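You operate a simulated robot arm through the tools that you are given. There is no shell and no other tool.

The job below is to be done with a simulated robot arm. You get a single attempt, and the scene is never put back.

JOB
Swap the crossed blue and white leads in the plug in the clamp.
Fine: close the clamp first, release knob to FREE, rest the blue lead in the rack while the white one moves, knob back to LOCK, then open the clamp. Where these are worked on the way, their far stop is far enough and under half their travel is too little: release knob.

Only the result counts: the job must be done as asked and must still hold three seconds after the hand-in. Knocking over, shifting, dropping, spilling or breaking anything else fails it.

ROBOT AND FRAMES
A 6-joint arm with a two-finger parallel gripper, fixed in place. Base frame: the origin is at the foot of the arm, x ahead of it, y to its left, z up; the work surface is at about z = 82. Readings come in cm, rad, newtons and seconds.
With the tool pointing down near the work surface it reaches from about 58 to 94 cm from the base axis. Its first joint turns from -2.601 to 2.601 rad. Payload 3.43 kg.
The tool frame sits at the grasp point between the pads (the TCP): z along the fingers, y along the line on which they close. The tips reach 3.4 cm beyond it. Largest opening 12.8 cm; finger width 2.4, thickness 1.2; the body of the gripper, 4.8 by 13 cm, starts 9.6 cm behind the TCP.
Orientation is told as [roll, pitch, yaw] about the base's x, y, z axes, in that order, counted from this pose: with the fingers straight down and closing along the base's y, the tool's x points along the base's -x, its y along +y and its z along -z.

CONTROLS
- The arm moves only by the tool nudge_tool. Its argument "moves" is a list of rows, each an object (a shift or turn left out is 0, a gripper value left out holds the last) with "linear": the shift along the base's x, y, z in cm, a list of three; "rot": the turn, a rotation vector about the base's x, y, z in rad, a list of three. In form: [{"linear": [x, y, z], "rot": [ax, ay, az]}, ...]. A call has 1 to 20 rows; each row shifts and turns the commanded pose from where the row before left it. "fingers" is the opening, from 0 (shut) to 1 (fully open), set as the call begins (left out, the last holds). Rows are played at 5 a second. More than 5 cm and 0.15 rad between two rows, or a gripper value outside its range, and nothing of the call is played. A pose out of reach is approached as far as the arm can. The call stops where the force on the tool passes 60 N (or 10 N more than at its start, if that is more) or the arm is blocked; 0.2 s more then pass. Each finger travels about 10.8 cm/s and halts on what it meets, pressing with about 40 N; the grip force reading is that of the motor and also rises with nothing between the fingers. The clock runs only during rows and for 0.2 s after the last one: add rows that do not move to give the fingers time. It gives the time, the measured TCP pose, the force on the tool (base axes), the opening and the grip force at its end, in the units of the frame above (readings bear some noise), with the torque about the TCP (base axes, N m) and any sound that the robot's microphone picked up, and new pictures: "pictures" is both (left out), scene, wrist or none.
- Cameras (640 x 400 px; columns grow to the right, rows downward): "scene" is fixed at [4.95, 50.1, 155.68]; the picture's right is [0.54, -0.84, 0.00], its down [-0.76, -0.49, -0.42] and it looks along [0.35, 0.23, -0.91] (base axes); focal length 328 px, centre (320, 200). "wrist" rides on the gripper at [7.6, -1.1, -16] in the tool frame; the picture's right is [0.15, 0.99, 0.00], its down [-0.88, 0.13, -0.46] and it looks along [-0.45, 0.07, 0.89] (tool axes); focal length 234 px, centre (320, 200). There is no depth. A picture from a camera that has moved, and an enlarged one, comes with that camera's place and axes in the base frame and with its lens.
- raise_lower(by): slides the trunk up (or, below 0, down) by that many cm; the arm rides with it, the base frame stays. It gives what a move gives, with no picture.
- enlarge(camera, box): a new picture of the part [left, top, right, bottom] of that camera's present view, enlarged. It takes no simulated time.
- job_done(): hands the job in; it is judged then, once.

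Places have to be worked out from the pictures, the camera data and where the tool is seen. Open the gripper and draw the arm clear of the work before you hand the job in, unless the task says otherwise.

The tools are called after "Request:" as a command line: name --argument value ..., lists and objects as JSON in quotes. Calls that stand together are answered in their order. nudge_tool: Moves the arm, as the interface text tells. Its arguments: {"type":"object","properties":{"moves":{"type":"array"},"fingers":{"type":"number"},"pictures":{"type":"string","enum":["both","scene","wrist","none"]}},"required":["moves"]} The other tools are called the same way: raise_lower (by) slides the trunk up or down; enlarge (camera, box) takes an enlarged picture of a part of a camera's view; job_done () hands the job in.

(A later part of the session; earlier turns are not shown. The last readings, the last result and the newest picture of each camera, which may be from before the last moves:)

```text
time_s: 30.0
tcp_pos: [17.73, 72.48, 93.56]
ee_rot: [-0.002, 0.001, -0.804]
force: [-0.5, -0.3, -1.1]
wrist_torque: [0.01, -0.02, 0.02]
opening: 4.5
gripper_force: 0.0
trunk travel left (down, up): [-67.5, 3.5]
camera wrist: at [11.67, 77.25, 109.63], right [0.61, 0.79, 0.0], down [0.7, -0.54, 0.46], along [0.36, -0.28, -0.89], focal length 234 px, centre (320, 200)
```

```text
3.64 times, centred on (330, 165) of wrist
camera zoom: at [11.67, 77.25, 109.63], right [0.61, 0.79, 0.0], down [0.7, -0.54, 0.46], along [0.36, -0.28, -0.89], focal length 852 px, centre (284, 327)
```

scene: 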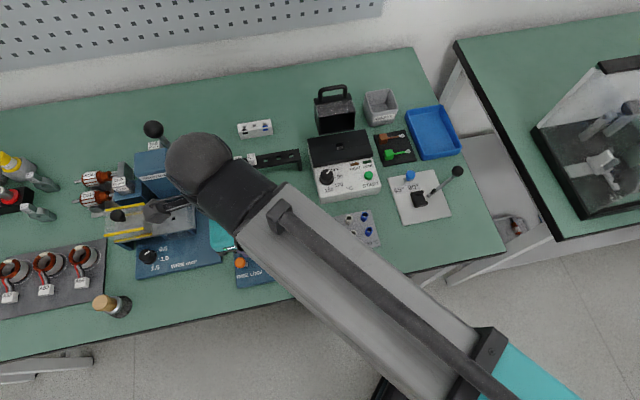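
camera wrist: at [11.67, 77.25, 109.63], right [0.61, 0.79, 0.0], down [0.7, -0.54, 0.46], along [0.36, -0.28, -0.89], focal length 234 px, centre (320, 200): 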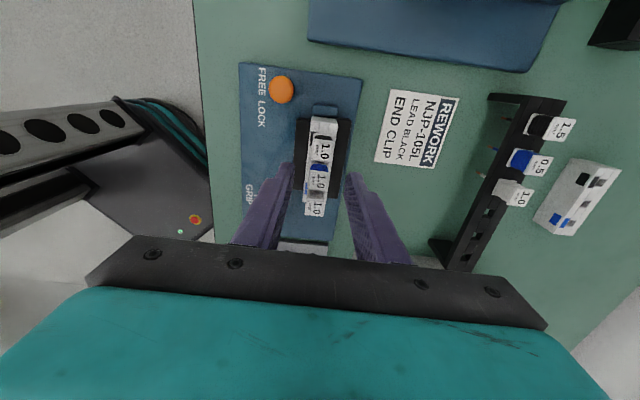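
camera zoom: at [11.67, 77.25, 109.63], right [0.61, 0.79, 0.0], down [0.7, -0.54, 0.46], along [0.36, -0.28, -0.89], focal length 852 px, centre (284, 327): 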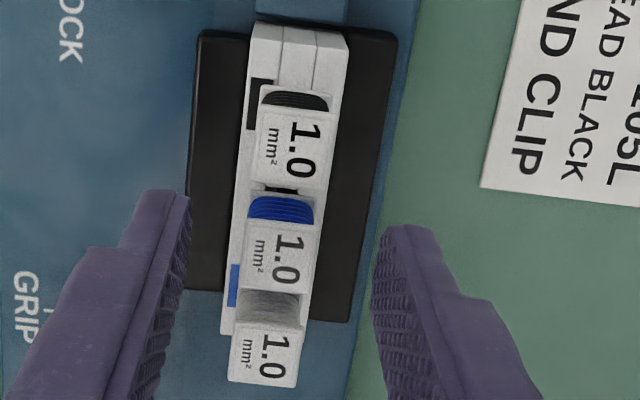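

Consistent readings put the blue label at [17.7, 72.5, 91.1], directly below the TCP. I lower to z 91.8 (tips 88.4) and close on it.

Request:
nudge_tool --moves '[{"linear": [-0.02, 0, -0.9]}, {"linear": [0, 0, -0.85]}, {}]' --pictures "wrist"

Request:
enlarge --camera "wrist" --box '[260, 120, 400, 230]'

```text
time_s: 30.8
tcp_pos: [17.6, 72.51, 91.81]
ee_rot: [-0.002, 0.0, -0.804]
force: [-0.2, -0.2, -0.3]
wrist_torque: [0.01, 0.0, 0.01]
opening: 4.47
gripper_force: 0.1
trunk travel left (down, up): [-67.5, 3.5]
camera wrist: at [11.64, 77.29, 107.87], right [0.61, 0.79, 0.0], down [0.7, -0.54, 0.46], along [0.36, -0.28, -0.89], focal length 234 px, centre (320, 200)
```

wrist: 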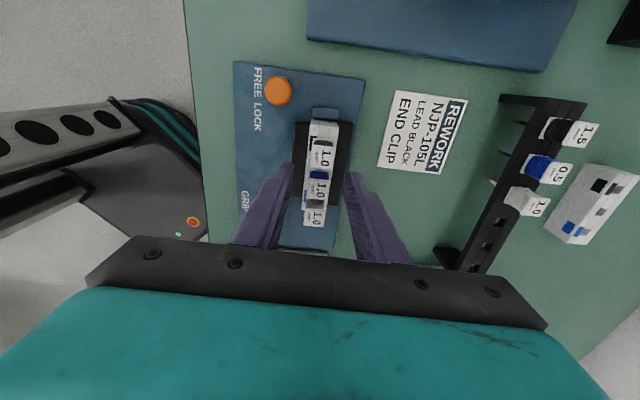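

```text
3.64 times, centred on (330, 175) of wrist
camera zoom: at [11.64, 77.29, 107.87], right [0.61, 0.79, 0.0], down [0.7, -0.54, 0.46], along [0.36, -0.28, -0.89], focal length 852 px, centre (284, 291)
```

zoom: 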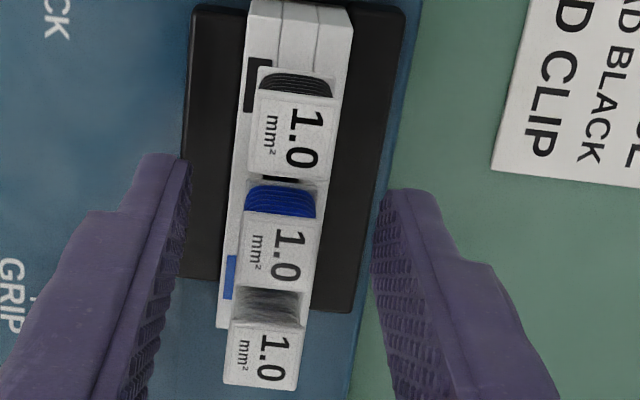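

Aligned; a tiny 0.1 cm shift toward -e2 and I close on the blue lead.

Request:
nudge_tool --moves '[{"linear": [-0.06, -0.06, 0]}, {}, {}, {}]' --pictures "none"

Request:
nudge_tool --moves '[{}, {}, {}, {}]' --fingers 0.06 --pictures "wrist"

Request:
enlarge --camera "wrist" --box '[260, 120, 400, 230]'

```text
time_s: 31.8
tcp_pos: [17.63, 72.36, 91.88]
ee_rot: [-0.001, 0.001, -0.805]
force: [0.6, 0.1, 0.0]
wrist_torque: [0.0, 0.01, -0.01]
opening: 4.5
gripper_force: 0.1
trunk travel left (down, up): [-67.5, 3.5]
```

```text
time_s: 32.8
tcp_pos: [17.53, 72.43, 91.91]
ee_rot: [-0.003, 0.0, -0.806]
force: [0.5, -0.5, -0.5]
wrist_torque: [0.0, -0.01, -0.02]
opening: 1.64
gripper_force: 39.8
trunk travel left (down, up): [-67.5, 3.5]
camera wrist: at [11.59, 77.24, 107.88], right [0.61, 0.79, 0.0], down [0.7, -0.54, 0.46], along [0.36, -0.28, -0.89], focal length 234 px, centre (320, 200)
```

wrist: 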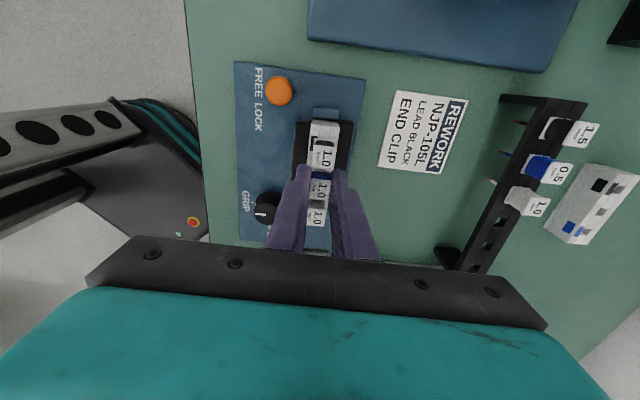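

```text
3.64 times, centred on (330, 175) of wrist
camera zoom: at [11.59, 77.24, 107.88], right [0.61, 0.79, 0.0], down [0.7, -0.54, 0.46], along [0.36, -0.28, -0.89], focal length 852 px, centre (284, 291)
```

zoom: 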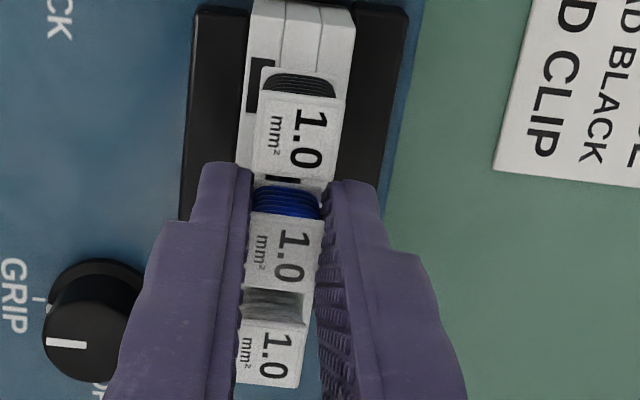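

Blue lead is gripped (1.64 cm, no side force). Seated grip pose is [17.58, 72.40, 91.9]. I lift slowly.

Request:
nudge_tool --moves '[{"linear": [0, 0, 0.4]}, {"linear": [0, 0, 0.6]}, {"linear": [0, 0, 1.0]}, {"linear": [0, 0, 1.5]}, {"linear": [0, 0, 1.5]}, {"linear": [0, 0, 1.5]}, {"linear": [0, 0, 1.5]}, {}, {}]' --pictures "both"

Request:
enlarge --camera "wrist" --box '[260, 80, 400, 220]'

```text
time_s: 34.8
tcp_pos: [17.57, 72.51, 99.87]
ee_rot: [-0.002, 0.0, -0.803]
force: [-0.1, 1.0, 0.5]
wrist_torque: [0.0, -0.04, 0.05]
opening: 1.65
gripper_force: 40.0
trunk travel left (down, up): [-67.5, 3.5]
camera wrist: at [11.55, 77.19, 115.95], right [0.61, 0.79, 0.0], down [0.7, -0.54, 0.46], along [0.36, -0.28, -0.89], focal length 234 px, centre (320, 200)
```

scene: 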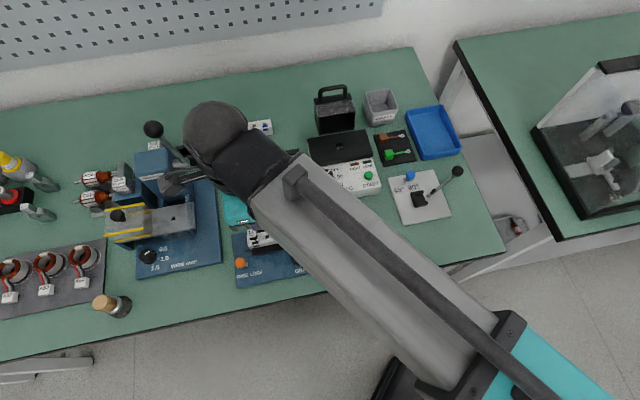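
wrist: 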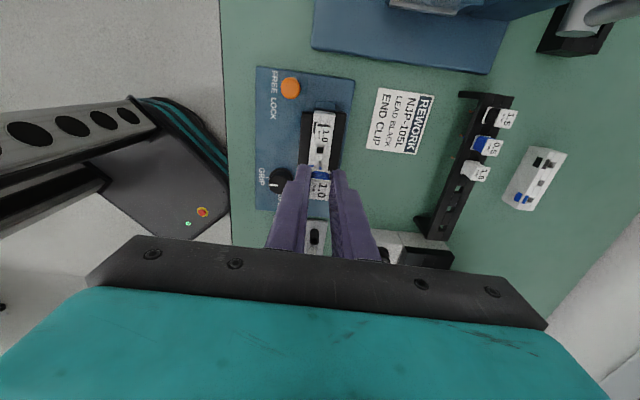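

```text
2.86 times, centred on (330, 150) of wrist
camera zoom: at [11.55, 77.19, 115.95], right [0.61, 0.79, 0.0], down [0.7, -0.54, 0.46], along [0.36, -0.28, -0.89], focal length 669 px, centre (291, 343)
```

zoom: 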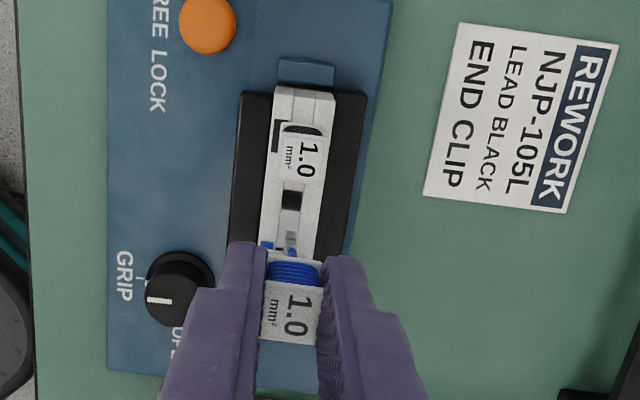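

The blue lead is out and hangs straight. The free rack slots are at about [33.3,84.1], [35.4,81.9], [37.7,79.8] with rack top z≈87.3; I carry the lead above the middle free one (slot 5).

Request:
nudge_tool --moves '[{"linear": [0, 0, 2]}, {"linear": [2.2, 1.17, 0]}, {"linear": [2.2, 1.17, 0]}, {"linear": [2.2, 1.17, 0]}, {"linear": [2.2, 1.17, 0]}, {"linear": [2.2, 1.17, 0]}, {"linear": [2.2, 1.17, 0]}, {"linear": [2.2, 1.17, 0]}, {"linear": [2.2, 1.17, 0]}, {}, {}, {}]' --pictures "both"

Request:
enlarge --camera "wrist" --box '[250, 80, 410, 240]'

Request:
enlarge --camera "scene" --box '[205, 110, 325, 225]'

```text
time_s: 37.4
tcp_pos: [35.08, 81.86, 101.67]
ee_rot: [-0.002, 0.0, -0.805]
force: [0.2, 0.2, -0.1]
wrist_torque: [0.0, 0.02, 0.03]
opening: 1.67
gripper_force: 39.6
trunk travel left (down, up): [-67.5, 3.5]
camera wrist: at [29.18, 86.63, 117.83], right [0.61, 0.79, 0.0], down [0.7, -0.54, 0.46], along [0.36, -0.28, -0.89], focal length 234 px, centre (320, 200)
```

scene: 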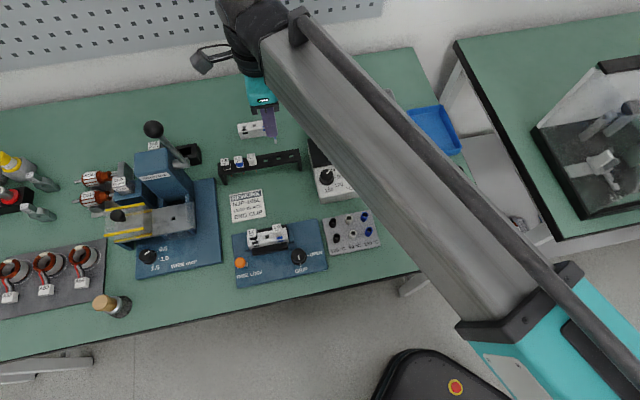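
wrist: 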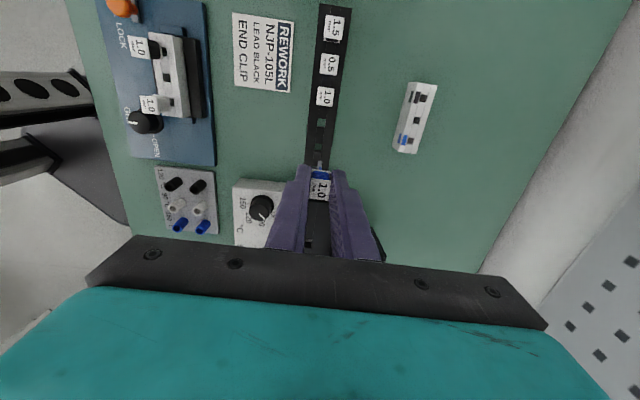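

```text
2.50 times, centred on (330, 160) of wrist
camera zoom: at [29.18, 86.63, 117.83], right [0.61, 0.79, 0.0], down [0.7, -0.54, 0.46], along [0.36, -0.28, -0.89], focal length 585 px, centre (295, 300)
```

zoom: 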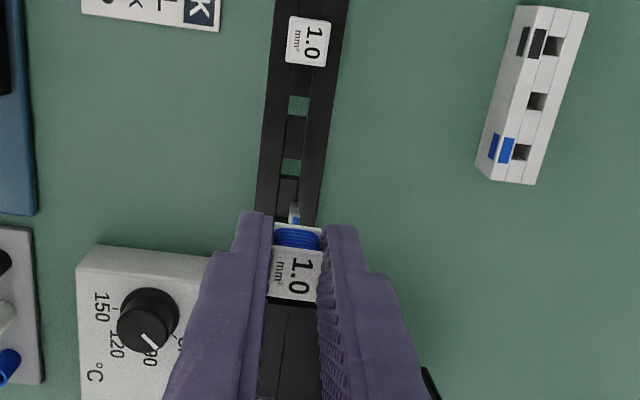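

```text
3.48 times, centred on (265, 168) of scene
camera zoom: at [4.95, 50.1, 155.68], right [0.54, -0.84, 0.0], down [-0.76, -0.49, -0.42], along [0.35, 0.23, -0.91], focal length 1142 px, centre (511, 313)
```

zoom: 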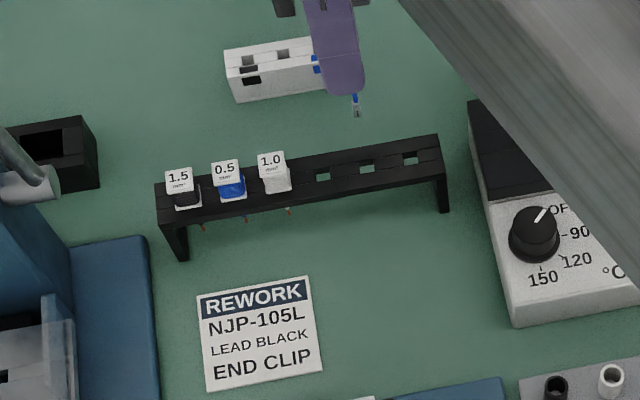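

The lead's pin tip is ~6.4 cm below the TCP and slot 5 computes to [35.1, 81.9], right below it. I lower until the pin is just above the rack and check.

Request:
nudge_tool --moves '[{"linear": [0, 0, -1.5]}, {"linear": [0, 0, -1.5]}, {"linear": [0, 0, -1.5]}, {"linear": [0, 0, -1.2]}, {}, {}]' --pictures "both"

Request:
enlarge --camera "wrist" --box '[270, 100, 370, 220]'

Request:
enlarge --camera "scene" --box '[255, 120, 325, 190]'

```text
time_s: 38.8
tcp_pos: [35.16, 81.6, 96.1]
ee_rot: [-0.002, 0.002, -0.805]
force: [0.4, -0.6, 0.5]
wrist_torque: [0.03, 0.01, 0.04]
opening: 1.64
gripper_force: 40.1
trunk travel left (down, up): [-67.5, 3.5]
camera wrist: at [29.2, 86.55, 112.14], right [0.61, 0.79, 0.0], down [0.7, -0.54, 0.46], along [0.36, -0.28, -0.89], focal length 234 px, centre (320, 200)
```

scene: 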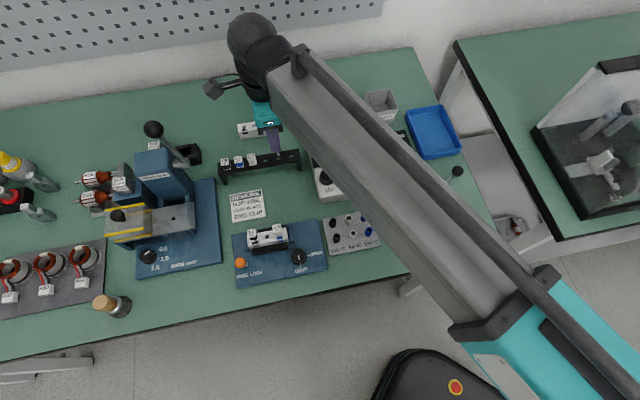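
wrist: 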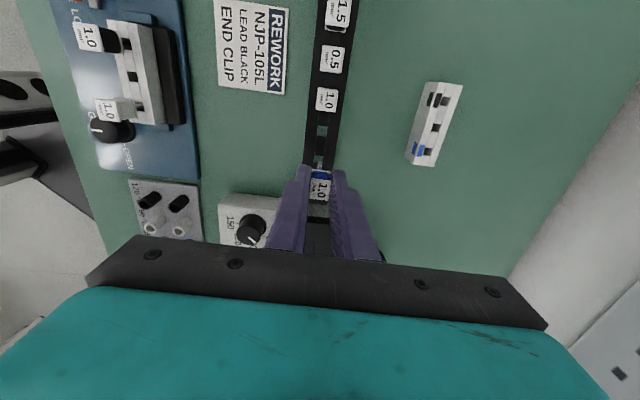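

```text
3.33 times, centred on (320, 160) of wrist
camera zoom: at [29.2, 86.55, 112.14], right [0.61, 0.79, 0.0], down [0.7, -0.54, 0.46], along [0.36, -0.28, -0.89], focal length 781 px, centre (320, 333)
```

zoom: 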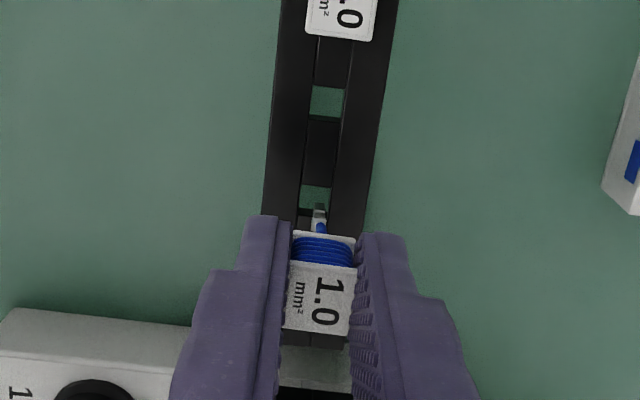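

```text
5.71 times, centred on (290, 155) of scene
camera zoom: at [4.95, 50.1, 155.68], right [0.54, -0.84, 0.0], down [-0.76, -0.49, -0.42], along [0.35, 0.23, -0.91], focal length 1875 px, centre (491, 457)
```

zoom: 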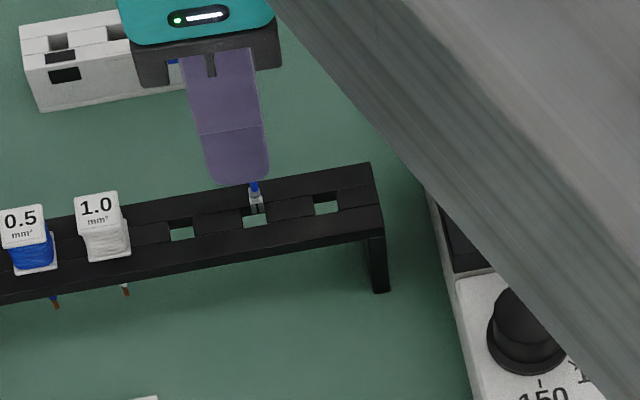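

Pin and slot 5 line up within about 0.15 cm in the wrist frame (e2 offset ≈0). I lower gently to enter the slot and check the force.

Request:
nudge_tool --moves '[{"linear": [0, 0, -0.5]}, {"linear": [0, 0, -0.5]}, {"linear": [0, 0, -0.4]}, {}]' --pictures "wrist"

Request:
enlarge --camera "wrist" --box '[270, 100, 370, 220]'

Request:
enlarge --camera "scene" --box '[255, 120, 325, 190]'

```text
time_s: 39.8
tcp_pos: [35.17, 81.84, 94.69]
ee_rot: [-0.002, -0.002, -0.803]
force: [-1.6, 0.4, -0.2]
wrist_torque: [0.02, 0.05, 0.0]
opening: 1.64
gripper_force: 39.9
trunk travel left (down, up): [-67.5, 3.5]
camera wrist: at [29.17, 86.59, 110.77], right [0.61, 0.79, 0.0], down [0.7, -0.54, 0.46], along [0.36, -0.28, -0.89], focal length 234 px, centre (320, 200)
```

wrist: 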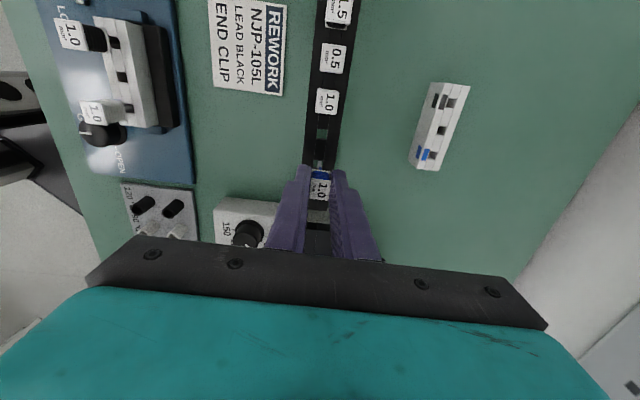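

```text
3.33 times, centred on (320, 160) of wrist
camera zoom: at [29.17, 86.59, 110.77], right [0.61, 0.79, 0.0], down [0.7, -0.54, 0.46], along [0.36, -0.28, -0.89], focal length 781 px, centre (320, 333)
```

zoom: 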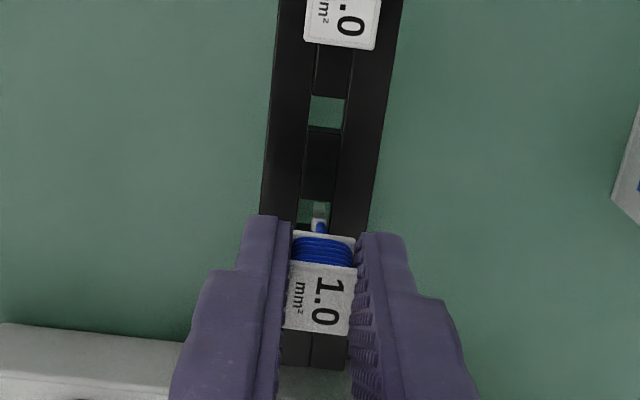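

```text
5.71 times, centred on (290, 155) of scene
camera zoom: at [4.95, 50.1, 155.68], right [0.54, -0.84, 0.0], down [-0.76, -0.49, -0.42], along [0.35, 0.23, -0.91], focal length 1875 px, centre (491, 457)
```

zoom: 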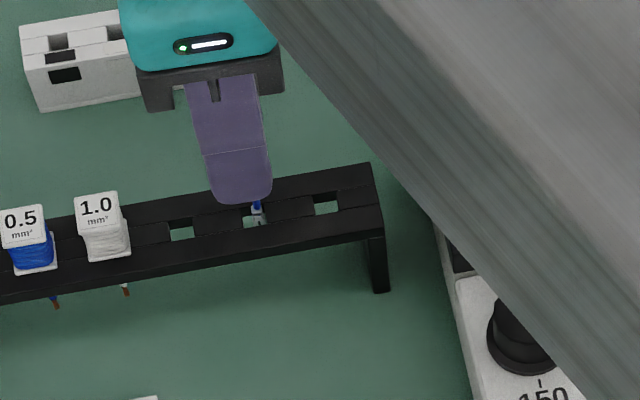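

No contact force and the pin appears inside the slot opening in both views. I continue lowering in small steps.

Request:
nudge_tool --moves '[{"linear": [0, 0, -0.4]}, {"linear": [0, 0, -0.4]}, {"linear": [0, 0, -0.4]}, {}]' --pictures "wrist"

Request:
enlarge --camera "wrist" --box '[270, 100, 370, 220]'

Request:
enlarge --camera "scene" --box '[255, 120, 325, 190]'

```text
time_s: 40.8
tcp_pos: [35.23, 81.8, 93.48]
ee_rot: [-0.002, 0.001, -0.805]
force: [-1.4, 0.7, 0.3]
wrist_torque: [0.02, 0.03, -0.09]
opening: 1.63
gripper_force: 40.5
trunk travel left (down, up): [-67.5, 3.5]
camera wrist: at [29.16, 86.59, 109.59], right [0.61, 0.79, 0.0], down [0.7, -0.54, 0.46], along [0.36, -0.28, -0.89], focal length 234 px, centre (320, 200)
```

wrist: 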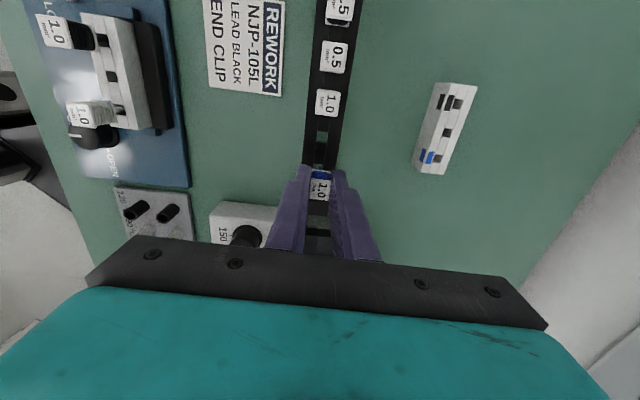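

```text
3.33 times, centred on (320, 160) of wrist
camera zoom: at [29.16, 86.59, 109.59], right [0.61, 0.79, 0.0], down [0.7, -0.54, 0.46], along [0.36, -0.28, -0.89], focal length 781 px, centre (320, 333)
```

zoom: 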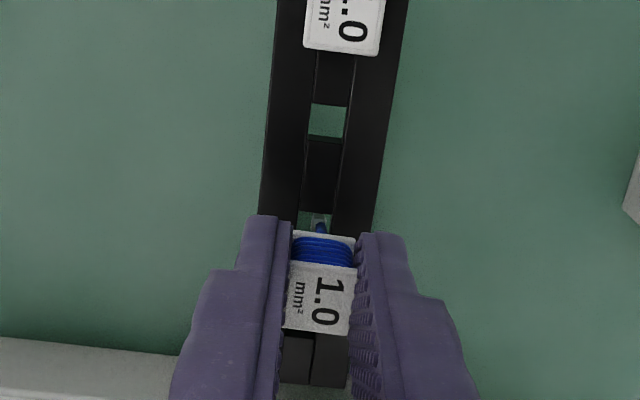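

```text
5.71 times, centred on (290, 155) of scene
camera zoom: at [4.95, 50.1, 155.68], right [0.54, -0.84, 0.0], down [-0.76, -0.49, -0.42], along [0.35, 0.23, -0.91], focal length 1875 px, centre (491, 457)
```

zoom: 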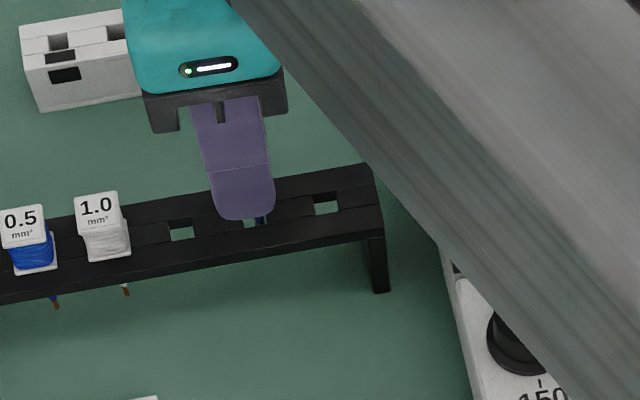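

The pin is inside slot 5, a bit toward its +e1 side; I shift -e1 by 0.15 cm and keep lowering.

Request:
nudge_tool --moves '[{"linear": [-0.16, 0.05, 0]}, {"linear": [0, 0, -0.35]}, {"linear": [0, 0, -0.35]}, {}]' --pictures "none"

Request:
nudge_tool --moves '[{"linear": [0, 0, -0.25]}, {"linear": [0, 0, -0.25]}, {}]' --pictures "wrist"

Request:
enlarge --camera "scene" --box '[255, 120, 325, 190]'

Request:
enlarge --camera "wrist" --box '[270, 100, 370, 220]'

```text
time_s: 41.8
tcp_pos: [34.97, 81.8, 92.79]
ee_rot: [-0.002, -0.001, -0.804]
force: [0.5, 0.0, -0.5]
wrist_torque: [-0.01, 0.0, -0.04]
opening: 1.63
gripper_force: 40.2
trunk travel left (down, up): [-67.5, 3.5]
```

```text
time_s: 42.6
tcp_pos: [35.07, 81.83, 92.3]
ee_rot: [-0.002, 0.001, -0.806]
force: [-0.3, 0.7, -1.9]
wrist_torque: [-0.02, 0.0, -0.01]
opening: 1.62
gripper_force: 39.8
trunk travel left (down, up): [-67.5, 3.5]
camera wrist: at [29.04, 86.66, 108.36], right [0.61, 0.79, 0.0], down [0.7, -0.54, 0.46], along [0.36, -0.28, -0.89], focal length 234 px, centre (320, 200)
```

wrist: 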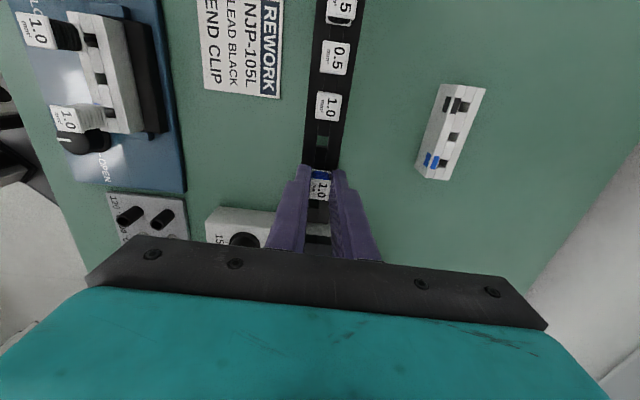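

```text
5.71 times, centred on (290, 155) of scene
camera zoom: at [4.95, 50.1, 155.68], right [0.54, -0.84, 0.0], down [-0.76, -0.49, -0.42], along [0.35, 0.23, -0.91], focal length 1875 px, centre (491, 457)
```

zoom: 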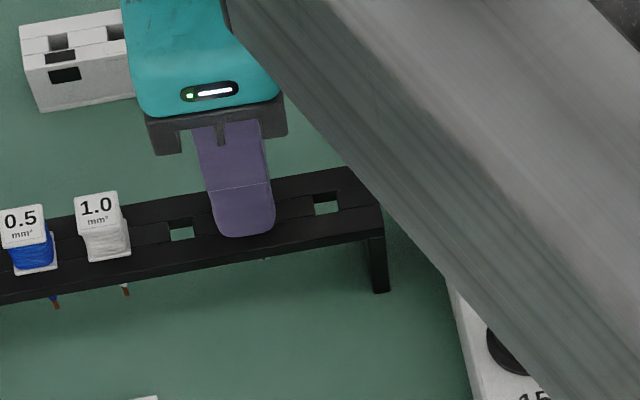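

```text
3.33 times, centred on (320, 160) of wrist
camera zoom: at [29.04, 86.66, 108.36], right [0.61, 0.79, 0.0], down [0.7, -0.54, 0.46], along [0.36, -0.28, -0.89], focal length 781 px, centre (320, 333)
```

zoom: 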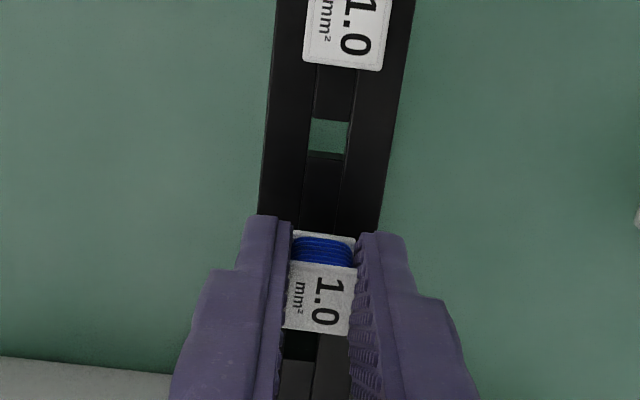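

The pin tip now shows beneath the rack; no notable load yet. I lower further in 0.2 cm steps until it seats.

Request:
nudge_tool --moves '[{"linear": [0, 0, -0.2]}, {"linear": [0, 0, -0.2]}, {}]' --pictures "none"

```text
time_s: 43.4
tcp_pos: [35.08, 81.83, 91.89]
ee_rot: [-0.002, 0.0, -0.805]
force: [-0.1, -0.3, -0.2]
wrist_torque: [0.02, 0.0, -0.03]
opening: 1.65
gripper_force: 40.4
trunk travel left (down, up): [-67.5, 3.5]
```

Request:
nudge_tool --moves '[{"linear": [0, 0, -0.2]}, {"linear": [0, 0, -0.2]}, {}]' --pictures "wrist"

Request:
enlarge --camera "scene" --box '[255, 120, 325, 190]'

Request:
enlarge --camera "wrist" --box '[270, 100, 370, 220]'

```text
time_s: 44.2
tcp_pos: [35.06, 81.79, 91.48]
ee_rot: [-0.002, 0.001, -0.804]
force: [0.9, 0.0, -0.4]
wrist_torque: [0.0, -0.02, -0.04]
opening: 1.65
gripper_force: 40.1
trunk travel left (down, up): [-67.5, 3.5]
camera wrist: at [29.01, 86.63, 107.56], right [0.61, 0.79, 0.0], down [0.7, -0.54, 0.46], along [0.36, -0.28, -0.89], focal length 234 px, centre (320, 200)
```

wrist: 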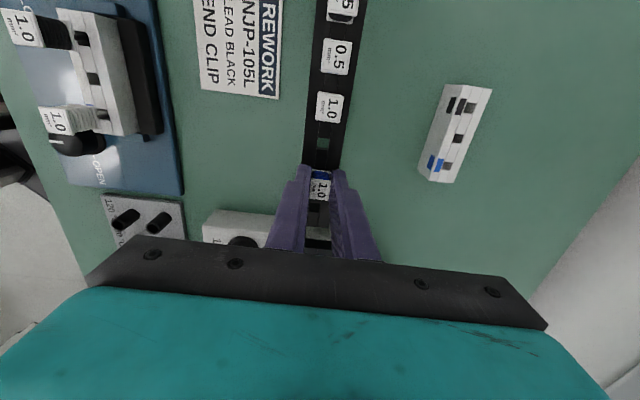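

```text
5.71 times, centred on (290, 155) of scene
camera zoom: at [4.95, 50.1, 155.68], right [0.54, -0.84, 0.0], down [-0.76, -0.49, -0.42], along [0.35, 0.23, -0.91], focal length 1875 px, centre (491, 457)
```

zoom: 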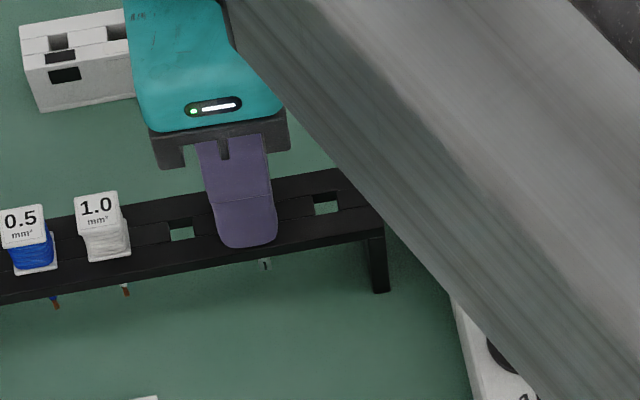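

```text
3.33 times, centred on (320, 160) of wrist
camera zoom: at [29.01, 86.63, 107.56], right [0.61, 0.79, 0.0], down [0.7, -0.54, 0.46], along [0.36, -0.28, -0.89], focal length 781 px, centre (320, 333)
```

zoom: 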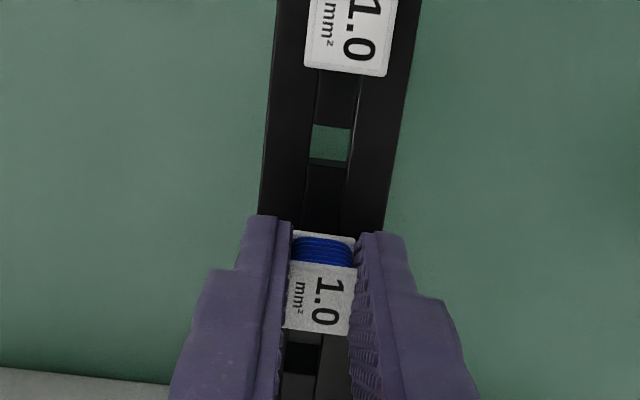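

The held label is about level with the seated white one next to it, so seating is near. I continue in small steps until contact.

Request:
nudge_tool --moves '[{"linear": [0, 0, -0.15]}, {"linear": [0, 0, -0.15]}, {}]' --pictures "none"

```text
time_s: 45.0
tcp_pos: [35.04, 81.89, 91.23]
ee_rot: [0.001, -0.001, -0.803]
force: [0.3, 1.7, 9.4]
wrist_torque: [-0.02, 0.0, 0.02]
opening: 1.62
gripper_force: 40.1
trunk travel left (down, up): [-67.5, 3.5]
```

Upward force of 9 N: the blue lead is seated (TCP z ≈ 91.25 in the rack). I open and rise straight up.

Request:
nudge_tool --moves '[{"linear": [0, 0, 0.05]}, {}, {}, {"linear": [0, 0, 1.0]}, {"linear": [0, 0, 2.0]}, {"linear": [0, 0, 3.0]}, {"linear": [0, 0, 3.0]}, {}, {}]' --fingers 0.33 --pictures "both"

Request:
enlarge --camera "wrist" --box '[250, 80, 390, 240]'

Request:
enlarge --camera "scene" --box '[255, 120, 325, 190]'

```text
time_s: 47.0
tcp_pos: [34.98, 81.77, 100.19]
ee_rot: [-0.001, 0.001, -0.805]
force: [-0.4, 0.5, 0.0]
wrist_torque: [0.02, -0.02, 0.0]
opening: 4.19
gripper_force: 0.1
trunk travel left (down, up): [-67.5, 3.5]
camera wrist: at [29.0, 86.56, 116.3], right [0.61, 0.79, 0.0], down [0.7, -0.54, 0.46], along [0.36, -0.28, -0.89], focal length 234 px, centre (320, 200)
```

scene: 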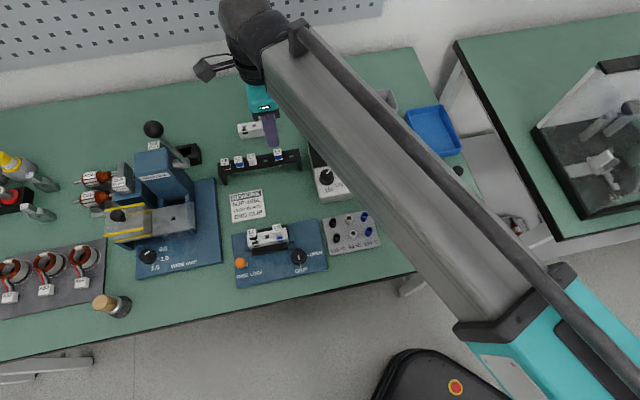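
wrist: 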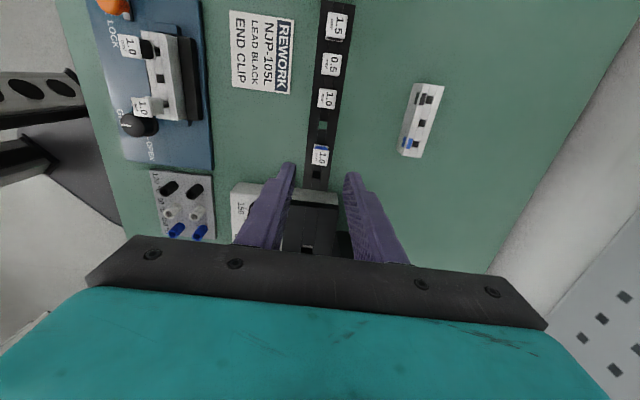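

```text
2.50 times, centred on (320, 160) of wrist
camera zoom: at [29.0, 86.56, 116.3], right [0.61, 0.79, 0.0], down [0.7, -0.54, 0.46], along [0.36, -0.28, -0.89], focal length 585 px, centre (320, 300)
```

zoom: 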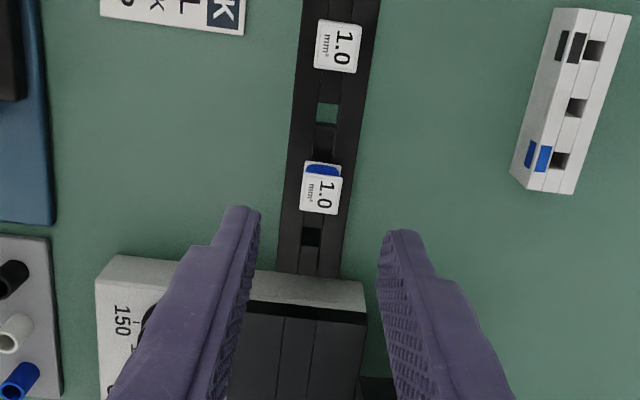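

```text
5.71 times, centred on (290, 155) of scene
camera zoom: at [4.95, 50.1, 155.68], right [0.54, -0.84, 0.0], down [-0.76, -0.49, -0.42], along [0.35, 0.23, -0.91], focal length 1875 px, centre (491, 457)
```

zoom: 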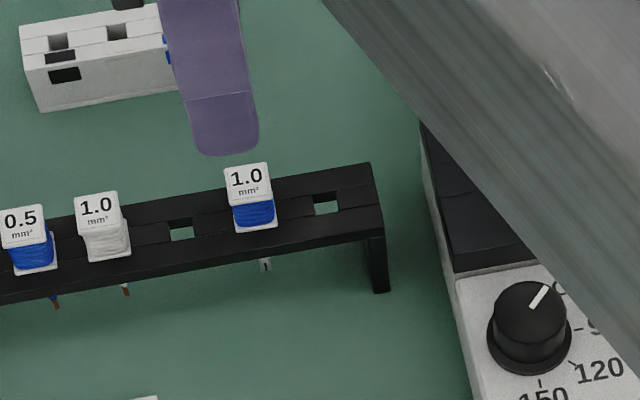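

Blue rests neatly in rack slot 5. Now I go back over the white lead in slot 3, estimated at [19.4, 70.5].

Request:
nudge_tool --moves '[{"linear": [-2.23, -1.61, 0]}, {"linear": [-2.23, -1.61, 0]}, {"linear": [-2.23, -1.61, 0]}, {"linear": [-2.23, -1.61, 0]}, {"linear": [-2.23, -1.61, 0]}, {"linear": [-2.23, -1.61, -1]}, {"linear": [-2.23, -1.61, -2]}, {}, {}]' --fingers 0.35 --pictures "wrist"

Request:
enlarge --camera "wrist" --box '[260, 80, 400, 220]'

```text
time_s: 49.0
tcp_pos: [19.45, 70.57, 97.23]
ee_rot: [-0.002, 0.001, -0.805]
force: [-1.3, -0.7, -0.5]
wrist_torque: [-0.05, 0.01, -0.02]
opening: 4.48
gripper_force: 0.1
trunk travel left (down, up): [-67.5, 3.5]
camera wrist: at [13.43, 75.39, 113.35], right [0.61, 0.79, 0.0], down [0.7, -0.54, 0.46], along [0.36, -0.28, -0.89], focal length 234 px, centre (320, 200)
```

wrist: 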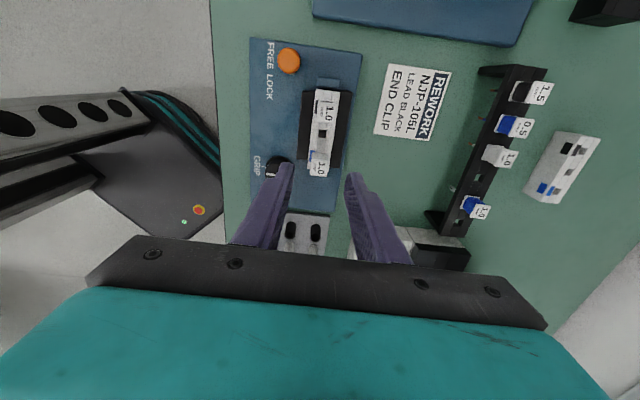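

```text
2.86 times, centred on (330, 150) of wrist
camera zoom: at [13.43, 75.39, 113.35], right [0.61, 0.79, 0.0], down [0.7, -0.54, 0.46], along [0.36, -0.28, -0.89], focal length 669 px, centre (291, 343)
```

zoom: 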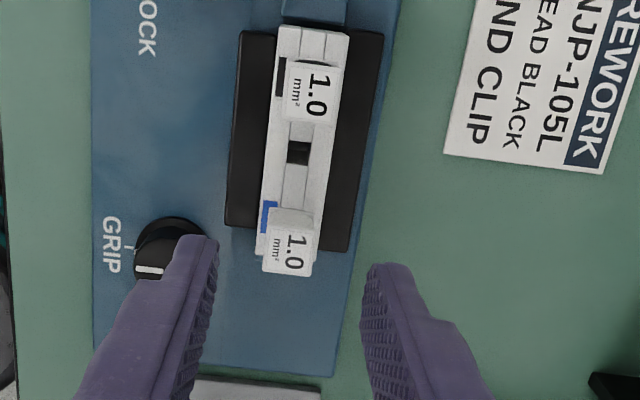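

White label is right under the TCP (within 0.05 cm). I lower to z 91.85 and check before closing.

Request:
nudge_tool --moves '[{"linear": [0, 0, -1.5]}, {"linear": [0, 0, -1.5]}, {"linear": [0, 0, -1.3]}, {"linear": [0, 0, -1.05]}, {}, {}]' --pictures "wrist"

Request:
enlarge --camera "wrist" --box '[260, 120, 400, 230]'

```text
time_s: 50.4
tcp_pos: [19.34, 70.65, 91.88]
ee_rot: [-0.003, 0.0, -0.804]
force: [-1.3, 0.3, 0.0]
wrist_torque: [0.02, -0.01, 0.01]
opening: 4.49
gripper_force: 0.1
trunk travel left (down, up): [-67.5, 3.5]
camera wrist: at [13.4, 75.42, 107.99], right [0.61, 0.79, 0.0], down [0.7, -0.54, 0.46], along [0.36, -0.28, -0.89], focal length 234 px, centre (320, 200)
```

wrist: 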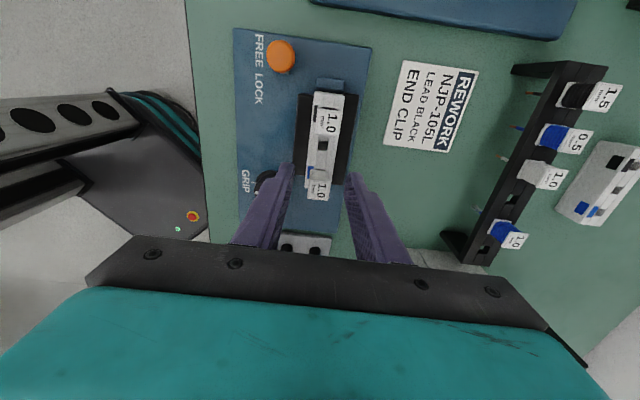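

```text
3.64 times, centred on (330, 175) of wrist
camera zoom: at [13.4, 75.42, 107.99], right [0.61, 0.79, 0.0], down [0.7, -0.54, 0.46], along [0.36, -0.28, -0.89], focal length 852 px, centre (284, 291)
```

zoom: 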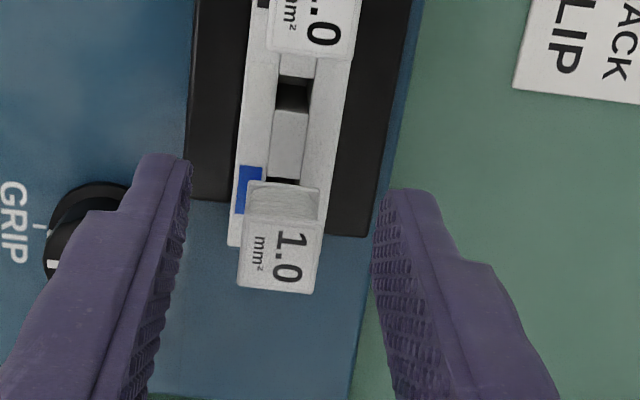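

Well aligned; I close on the white lead.

Request:
nudge_tool --moves '[{}, {}, {}, {}]' --fingers 0.06 --pictures "none"

Request:
nudge_tool --moves '[{"linear": [0, 0, 0.4]}, {"linear": [0, 0, 0.6]}, {"linear": [0, 0, 1.0]}, {"linear": [0, 0, 1.2]}, {"linear": [0, 0, 1.2]}, {}, {}]' --pictures "wrist"

Request:
enlarge --camera "wrist" --box '[260, 80, 400, 220]'

```text
time_s: 51.4
tcp_pos: [19.46, 70.65, 92.0]
ee_rot: [-0.002, 0.0, -0.803]
force: [-0.5, 0.3, 0.5]
wrist_torque: [0.01, 0.0, -0.03]
opening: 1.64
gripper_force: 40.4
trunk travel left (down, up): [-67.5, 3.5]
```

```text
time_s: 53.0
tcp_pos: [19.56, 70.51, 96.33]
ee_rot: [-0.002, 0.001, -0.803]
force: [0.0, 0.1, -0.5]
wrist_torque: [0.04, 0.01, 0.0]
opening: 1.64
gripper_force: 40.2
trunk travel left (down, up): [-67.5, 3.5]
camera wrist: at [13.44, 75.36, 112.37], right [0.61, 0.79, 0.0], down [0.7, -0.54, 0.46], along [0.36, -0.28, -0.89], focal length 234 px, centre (320, 200)
```

wrist: 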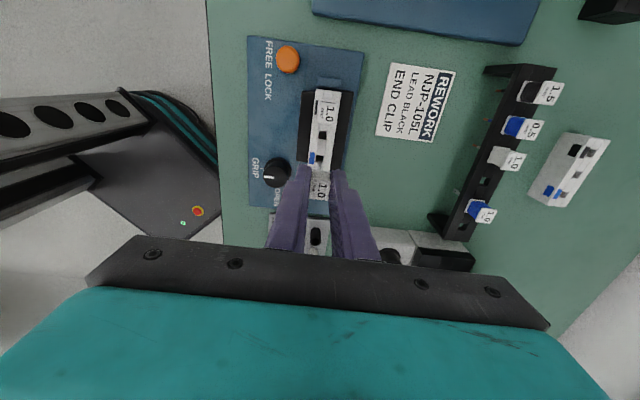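

```text
2.86 times, centred on (330, 150) of wrist
camera zoom: at [13.44, 75.36, 112.37], right [0.61, 0.79, 0.0], down [0.7, -0.54, 0.46], along [0.36, -0.28, -0.89], focal length 669 px, centre (291, 343)
```

zoom: 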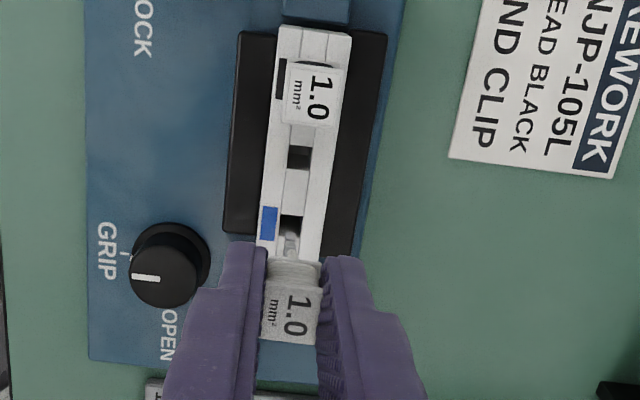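

White is out cleanly (grip 1.64). From commanded motions and label positions the slot pitch is about [1.86, -1.95]; I rise 1 cm and move over slot 2 by the opposite of that.

Request:
nudge_tool --moves '[{"linear": [0, 0, 1.0]}, {"linear": [-0.62, 0.65, 0]}, {"linear": [-0.62, 0.65, 0]}, {"linear": [-0.62, 0.65, 0]}, {}, {}, {}]' --pictures "both"

Request:
enlarge --camera "wrist" --box '[270, 80, 370, 220]'

Request:
enlarge --camera "scene" --box '[230, 205, 310, 265]'

```text
time_s: 54.6
tcp_pos: [17.61, 72.62, 97.14]
ee_rot: [-0.002, -0.001, -0.806]
force: [0.5, 0.1, -0.5]
wrist_torque: [-0.01, 0.02, 0.05]
opening: 1.63
gripper_force: 39.9
trunk travel left (down, up): [-67.5, 3.5]
camera wrist: at [11.57, 77.34, 113.33], right [0.61, 0.79, 0.0], down [0.7, -0.54, 0.46], along [0.36, -0.28, -0.89], focal length 234 px, centre (320, 200)
```

scene: 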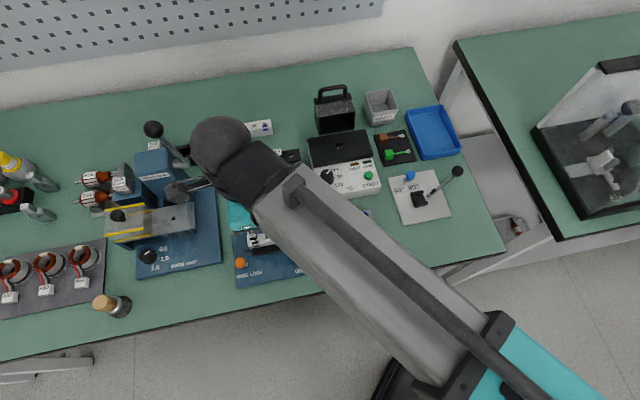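
wrist: 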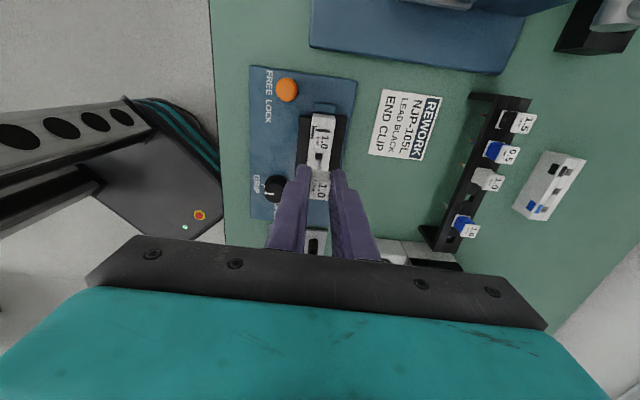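

```text
2.86 times, centred on (320, 150) of wrist
camera zoom: at [11.57, 77.34, 113.33], right [0.61, 0.79, 0.0], down [0.7, -0.54, 0.46], along [0.36, -0.28, -0.89], focal length 669 px, centre (320, 343)
```

zoom: 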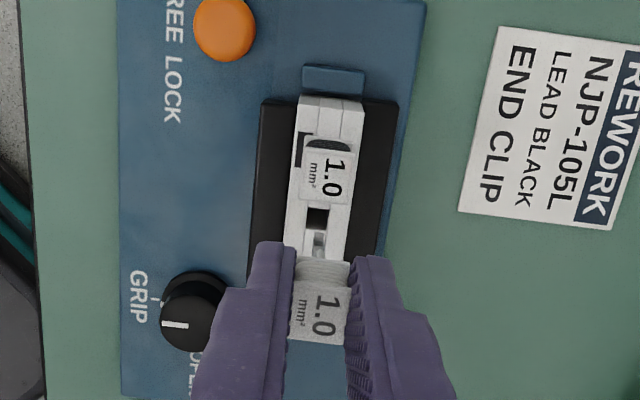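

```text
6.67 times, centred on (270, 235) of scene
camera zoom: at [4.95, 50.1, 155.68], right [0.54, -0.84, 0.0], down [-0.76, -0.49, -0.42], along [0.35, 0.23, -0.91], focal length 2188 px, centre (653, -33)
```

zoom: 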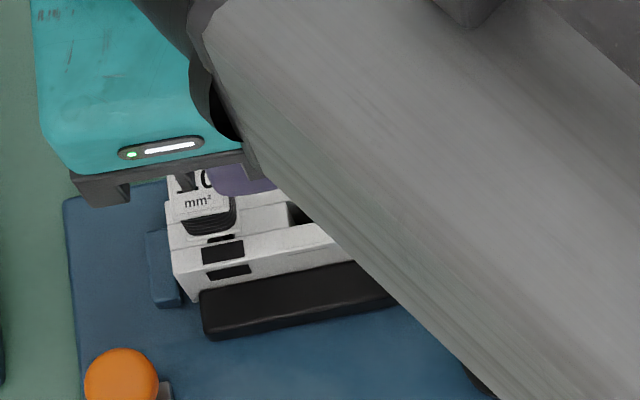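

Hole 2 computes to [-0.01, 0.04] cm from the tool axis: aligned. I lower in stages.

Request:
nudge_tool --moves '[{"linear": [0, 0, -0.8]}, {"linear": [0, 0, -0.8]}, {"linear": [0, 0, -0.5]}, {"linear": [0, 0, -0.4]}, {}]' --pictures "wrist"

Request:
enlarge --camera "wrist" --box '[270, 80, 370, 220]'

```text
time_s: 55.8
tcp_pos: [17.6, 72.59, 94.73]
ee_rot: [0.0, -0.001, -0.804]
force: [0.5, -0.5, -0.5]
wrist_torque: [0.0, 0.01, 0.0]
opening: 1.65
gripper_force: 39.9
trunk travel left (down, up): [-67.5, 3.5]
camera wrist: at [11.54, 77.3, 110.87], right [0.61, 0.79, 0.0], down [0.7, -0.54, 0.46], along [0.36, -0.28, -0.89], focal length 234 px, centre (320, 200)
```

wrist: 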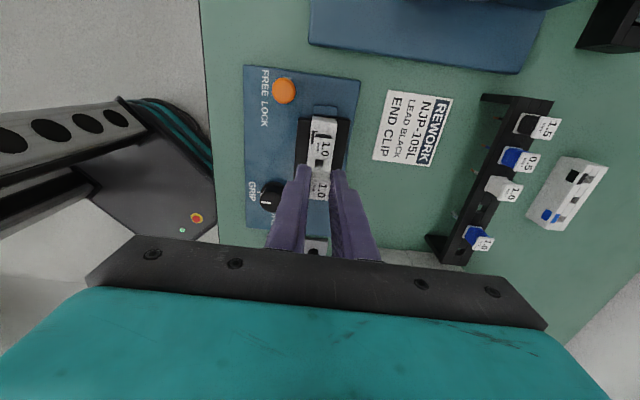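

```text
2.86 times, centred on (320, 150) of wrist
camera zoom: at [11.54, 77.3, 110.87], right [0.61, 0.79, 0.0], down [0.7, -0.54, 0.46], along [0.36, -0.28, -0.89], focal length 669 px, centre (320, 343)
```

zoom: 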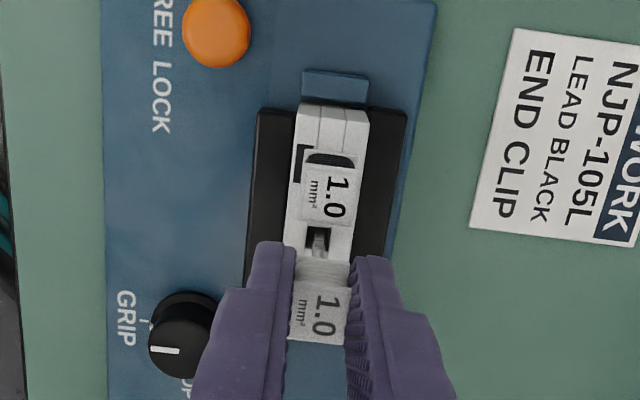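

The pin is right over the hole. I lower on in small steps.

Request:
nudge_tool --moves '[{"linear": [0, 0, -0.4]}, {"linear": [0, 0, -0.4]}, {"linear": [0, 0, -0.3]}, {}]' --pictures "wrist"

Request:
enlarge --camera "wrist" --box '[270, 80, 370, 220]'

```text
time_s: 56.8
tcp_pos: [17.46, 72.47, 93.71]
ee_rot: [-0.002, 0.001, -0.804]
force: [-0.5, -0.1, -0.9]
wrist_torque: [0.0, 0.01, 0.02]
opening: 1.63
gripper_force: 40.1
trunk travel left (down, up): [-67.5, 3.5]
camera wrist: at [11.55, 77.29, 109.78], right [0.61, 0.79, 0.0], down [0.7, -0.54, 0.46], along [0.36, -0.28, -0.89], focal length 234 px, centre (320, 200)
```

wrist: 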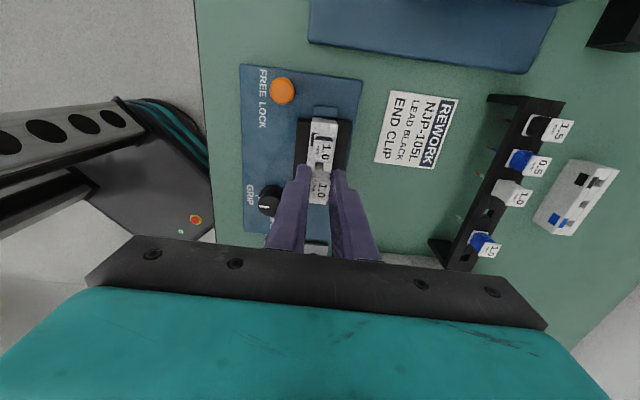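

```text
2.86 times, centred on (320, 150) of wrist
camera zoom: at [11.55, 77.29, 109.78], right [0.61, 0.79, 0.0], down [0.7, -0.54, 0.46], along [0.36, -0.28, -0.89], focal length 669 px, centre (320, 343)
```

zoom: 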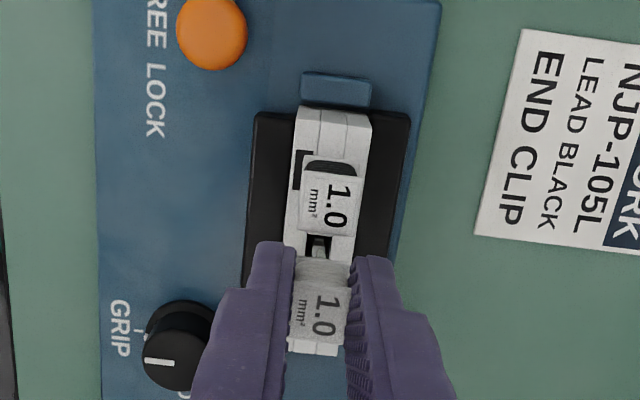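

The pin has entered the hole without force. I go on down toward the seat (about 1.8 cm more).

Request:
nudge_tool --moves '[{"linear": [0, 0, -0.4]}, {"linear": [0, 0, -0.4]}, {"linear": [0, 0, -0.3]}, {}]' --pictures "none"

Request:
nudge_tool --moves '[{"linear": [0, 0, -0.2]}, {"linear": [0, 0, -0.2]}, {}]' --pictures "none"

```text
time_s: 57.8
tcp_pos: [17.51, 72.55, 92.56]
ee_rot: [-0.001, -0.001, -0.804]
force: [-0.4, 0.6, 0.3]
wrist_torque: [0.04, 0.0, 0.02]
opening: 1.64
gripper_force: 40.2
trunk travel left (down, up): [-67.5, 3.5]
```

```text
time_s: 58.6
tcp_pos: [17.47, 72.55, 92.11]
ee_rot: [-0.001, 0.0, -0.804]
force: [0.1, 0.2, -0.7]
wrist_torque: [-0.02, 0.03, 0.0]
opening: 1.64
gripper_force: 39.8
trunk travel left (down, up): [-67.5, 3.5]
```

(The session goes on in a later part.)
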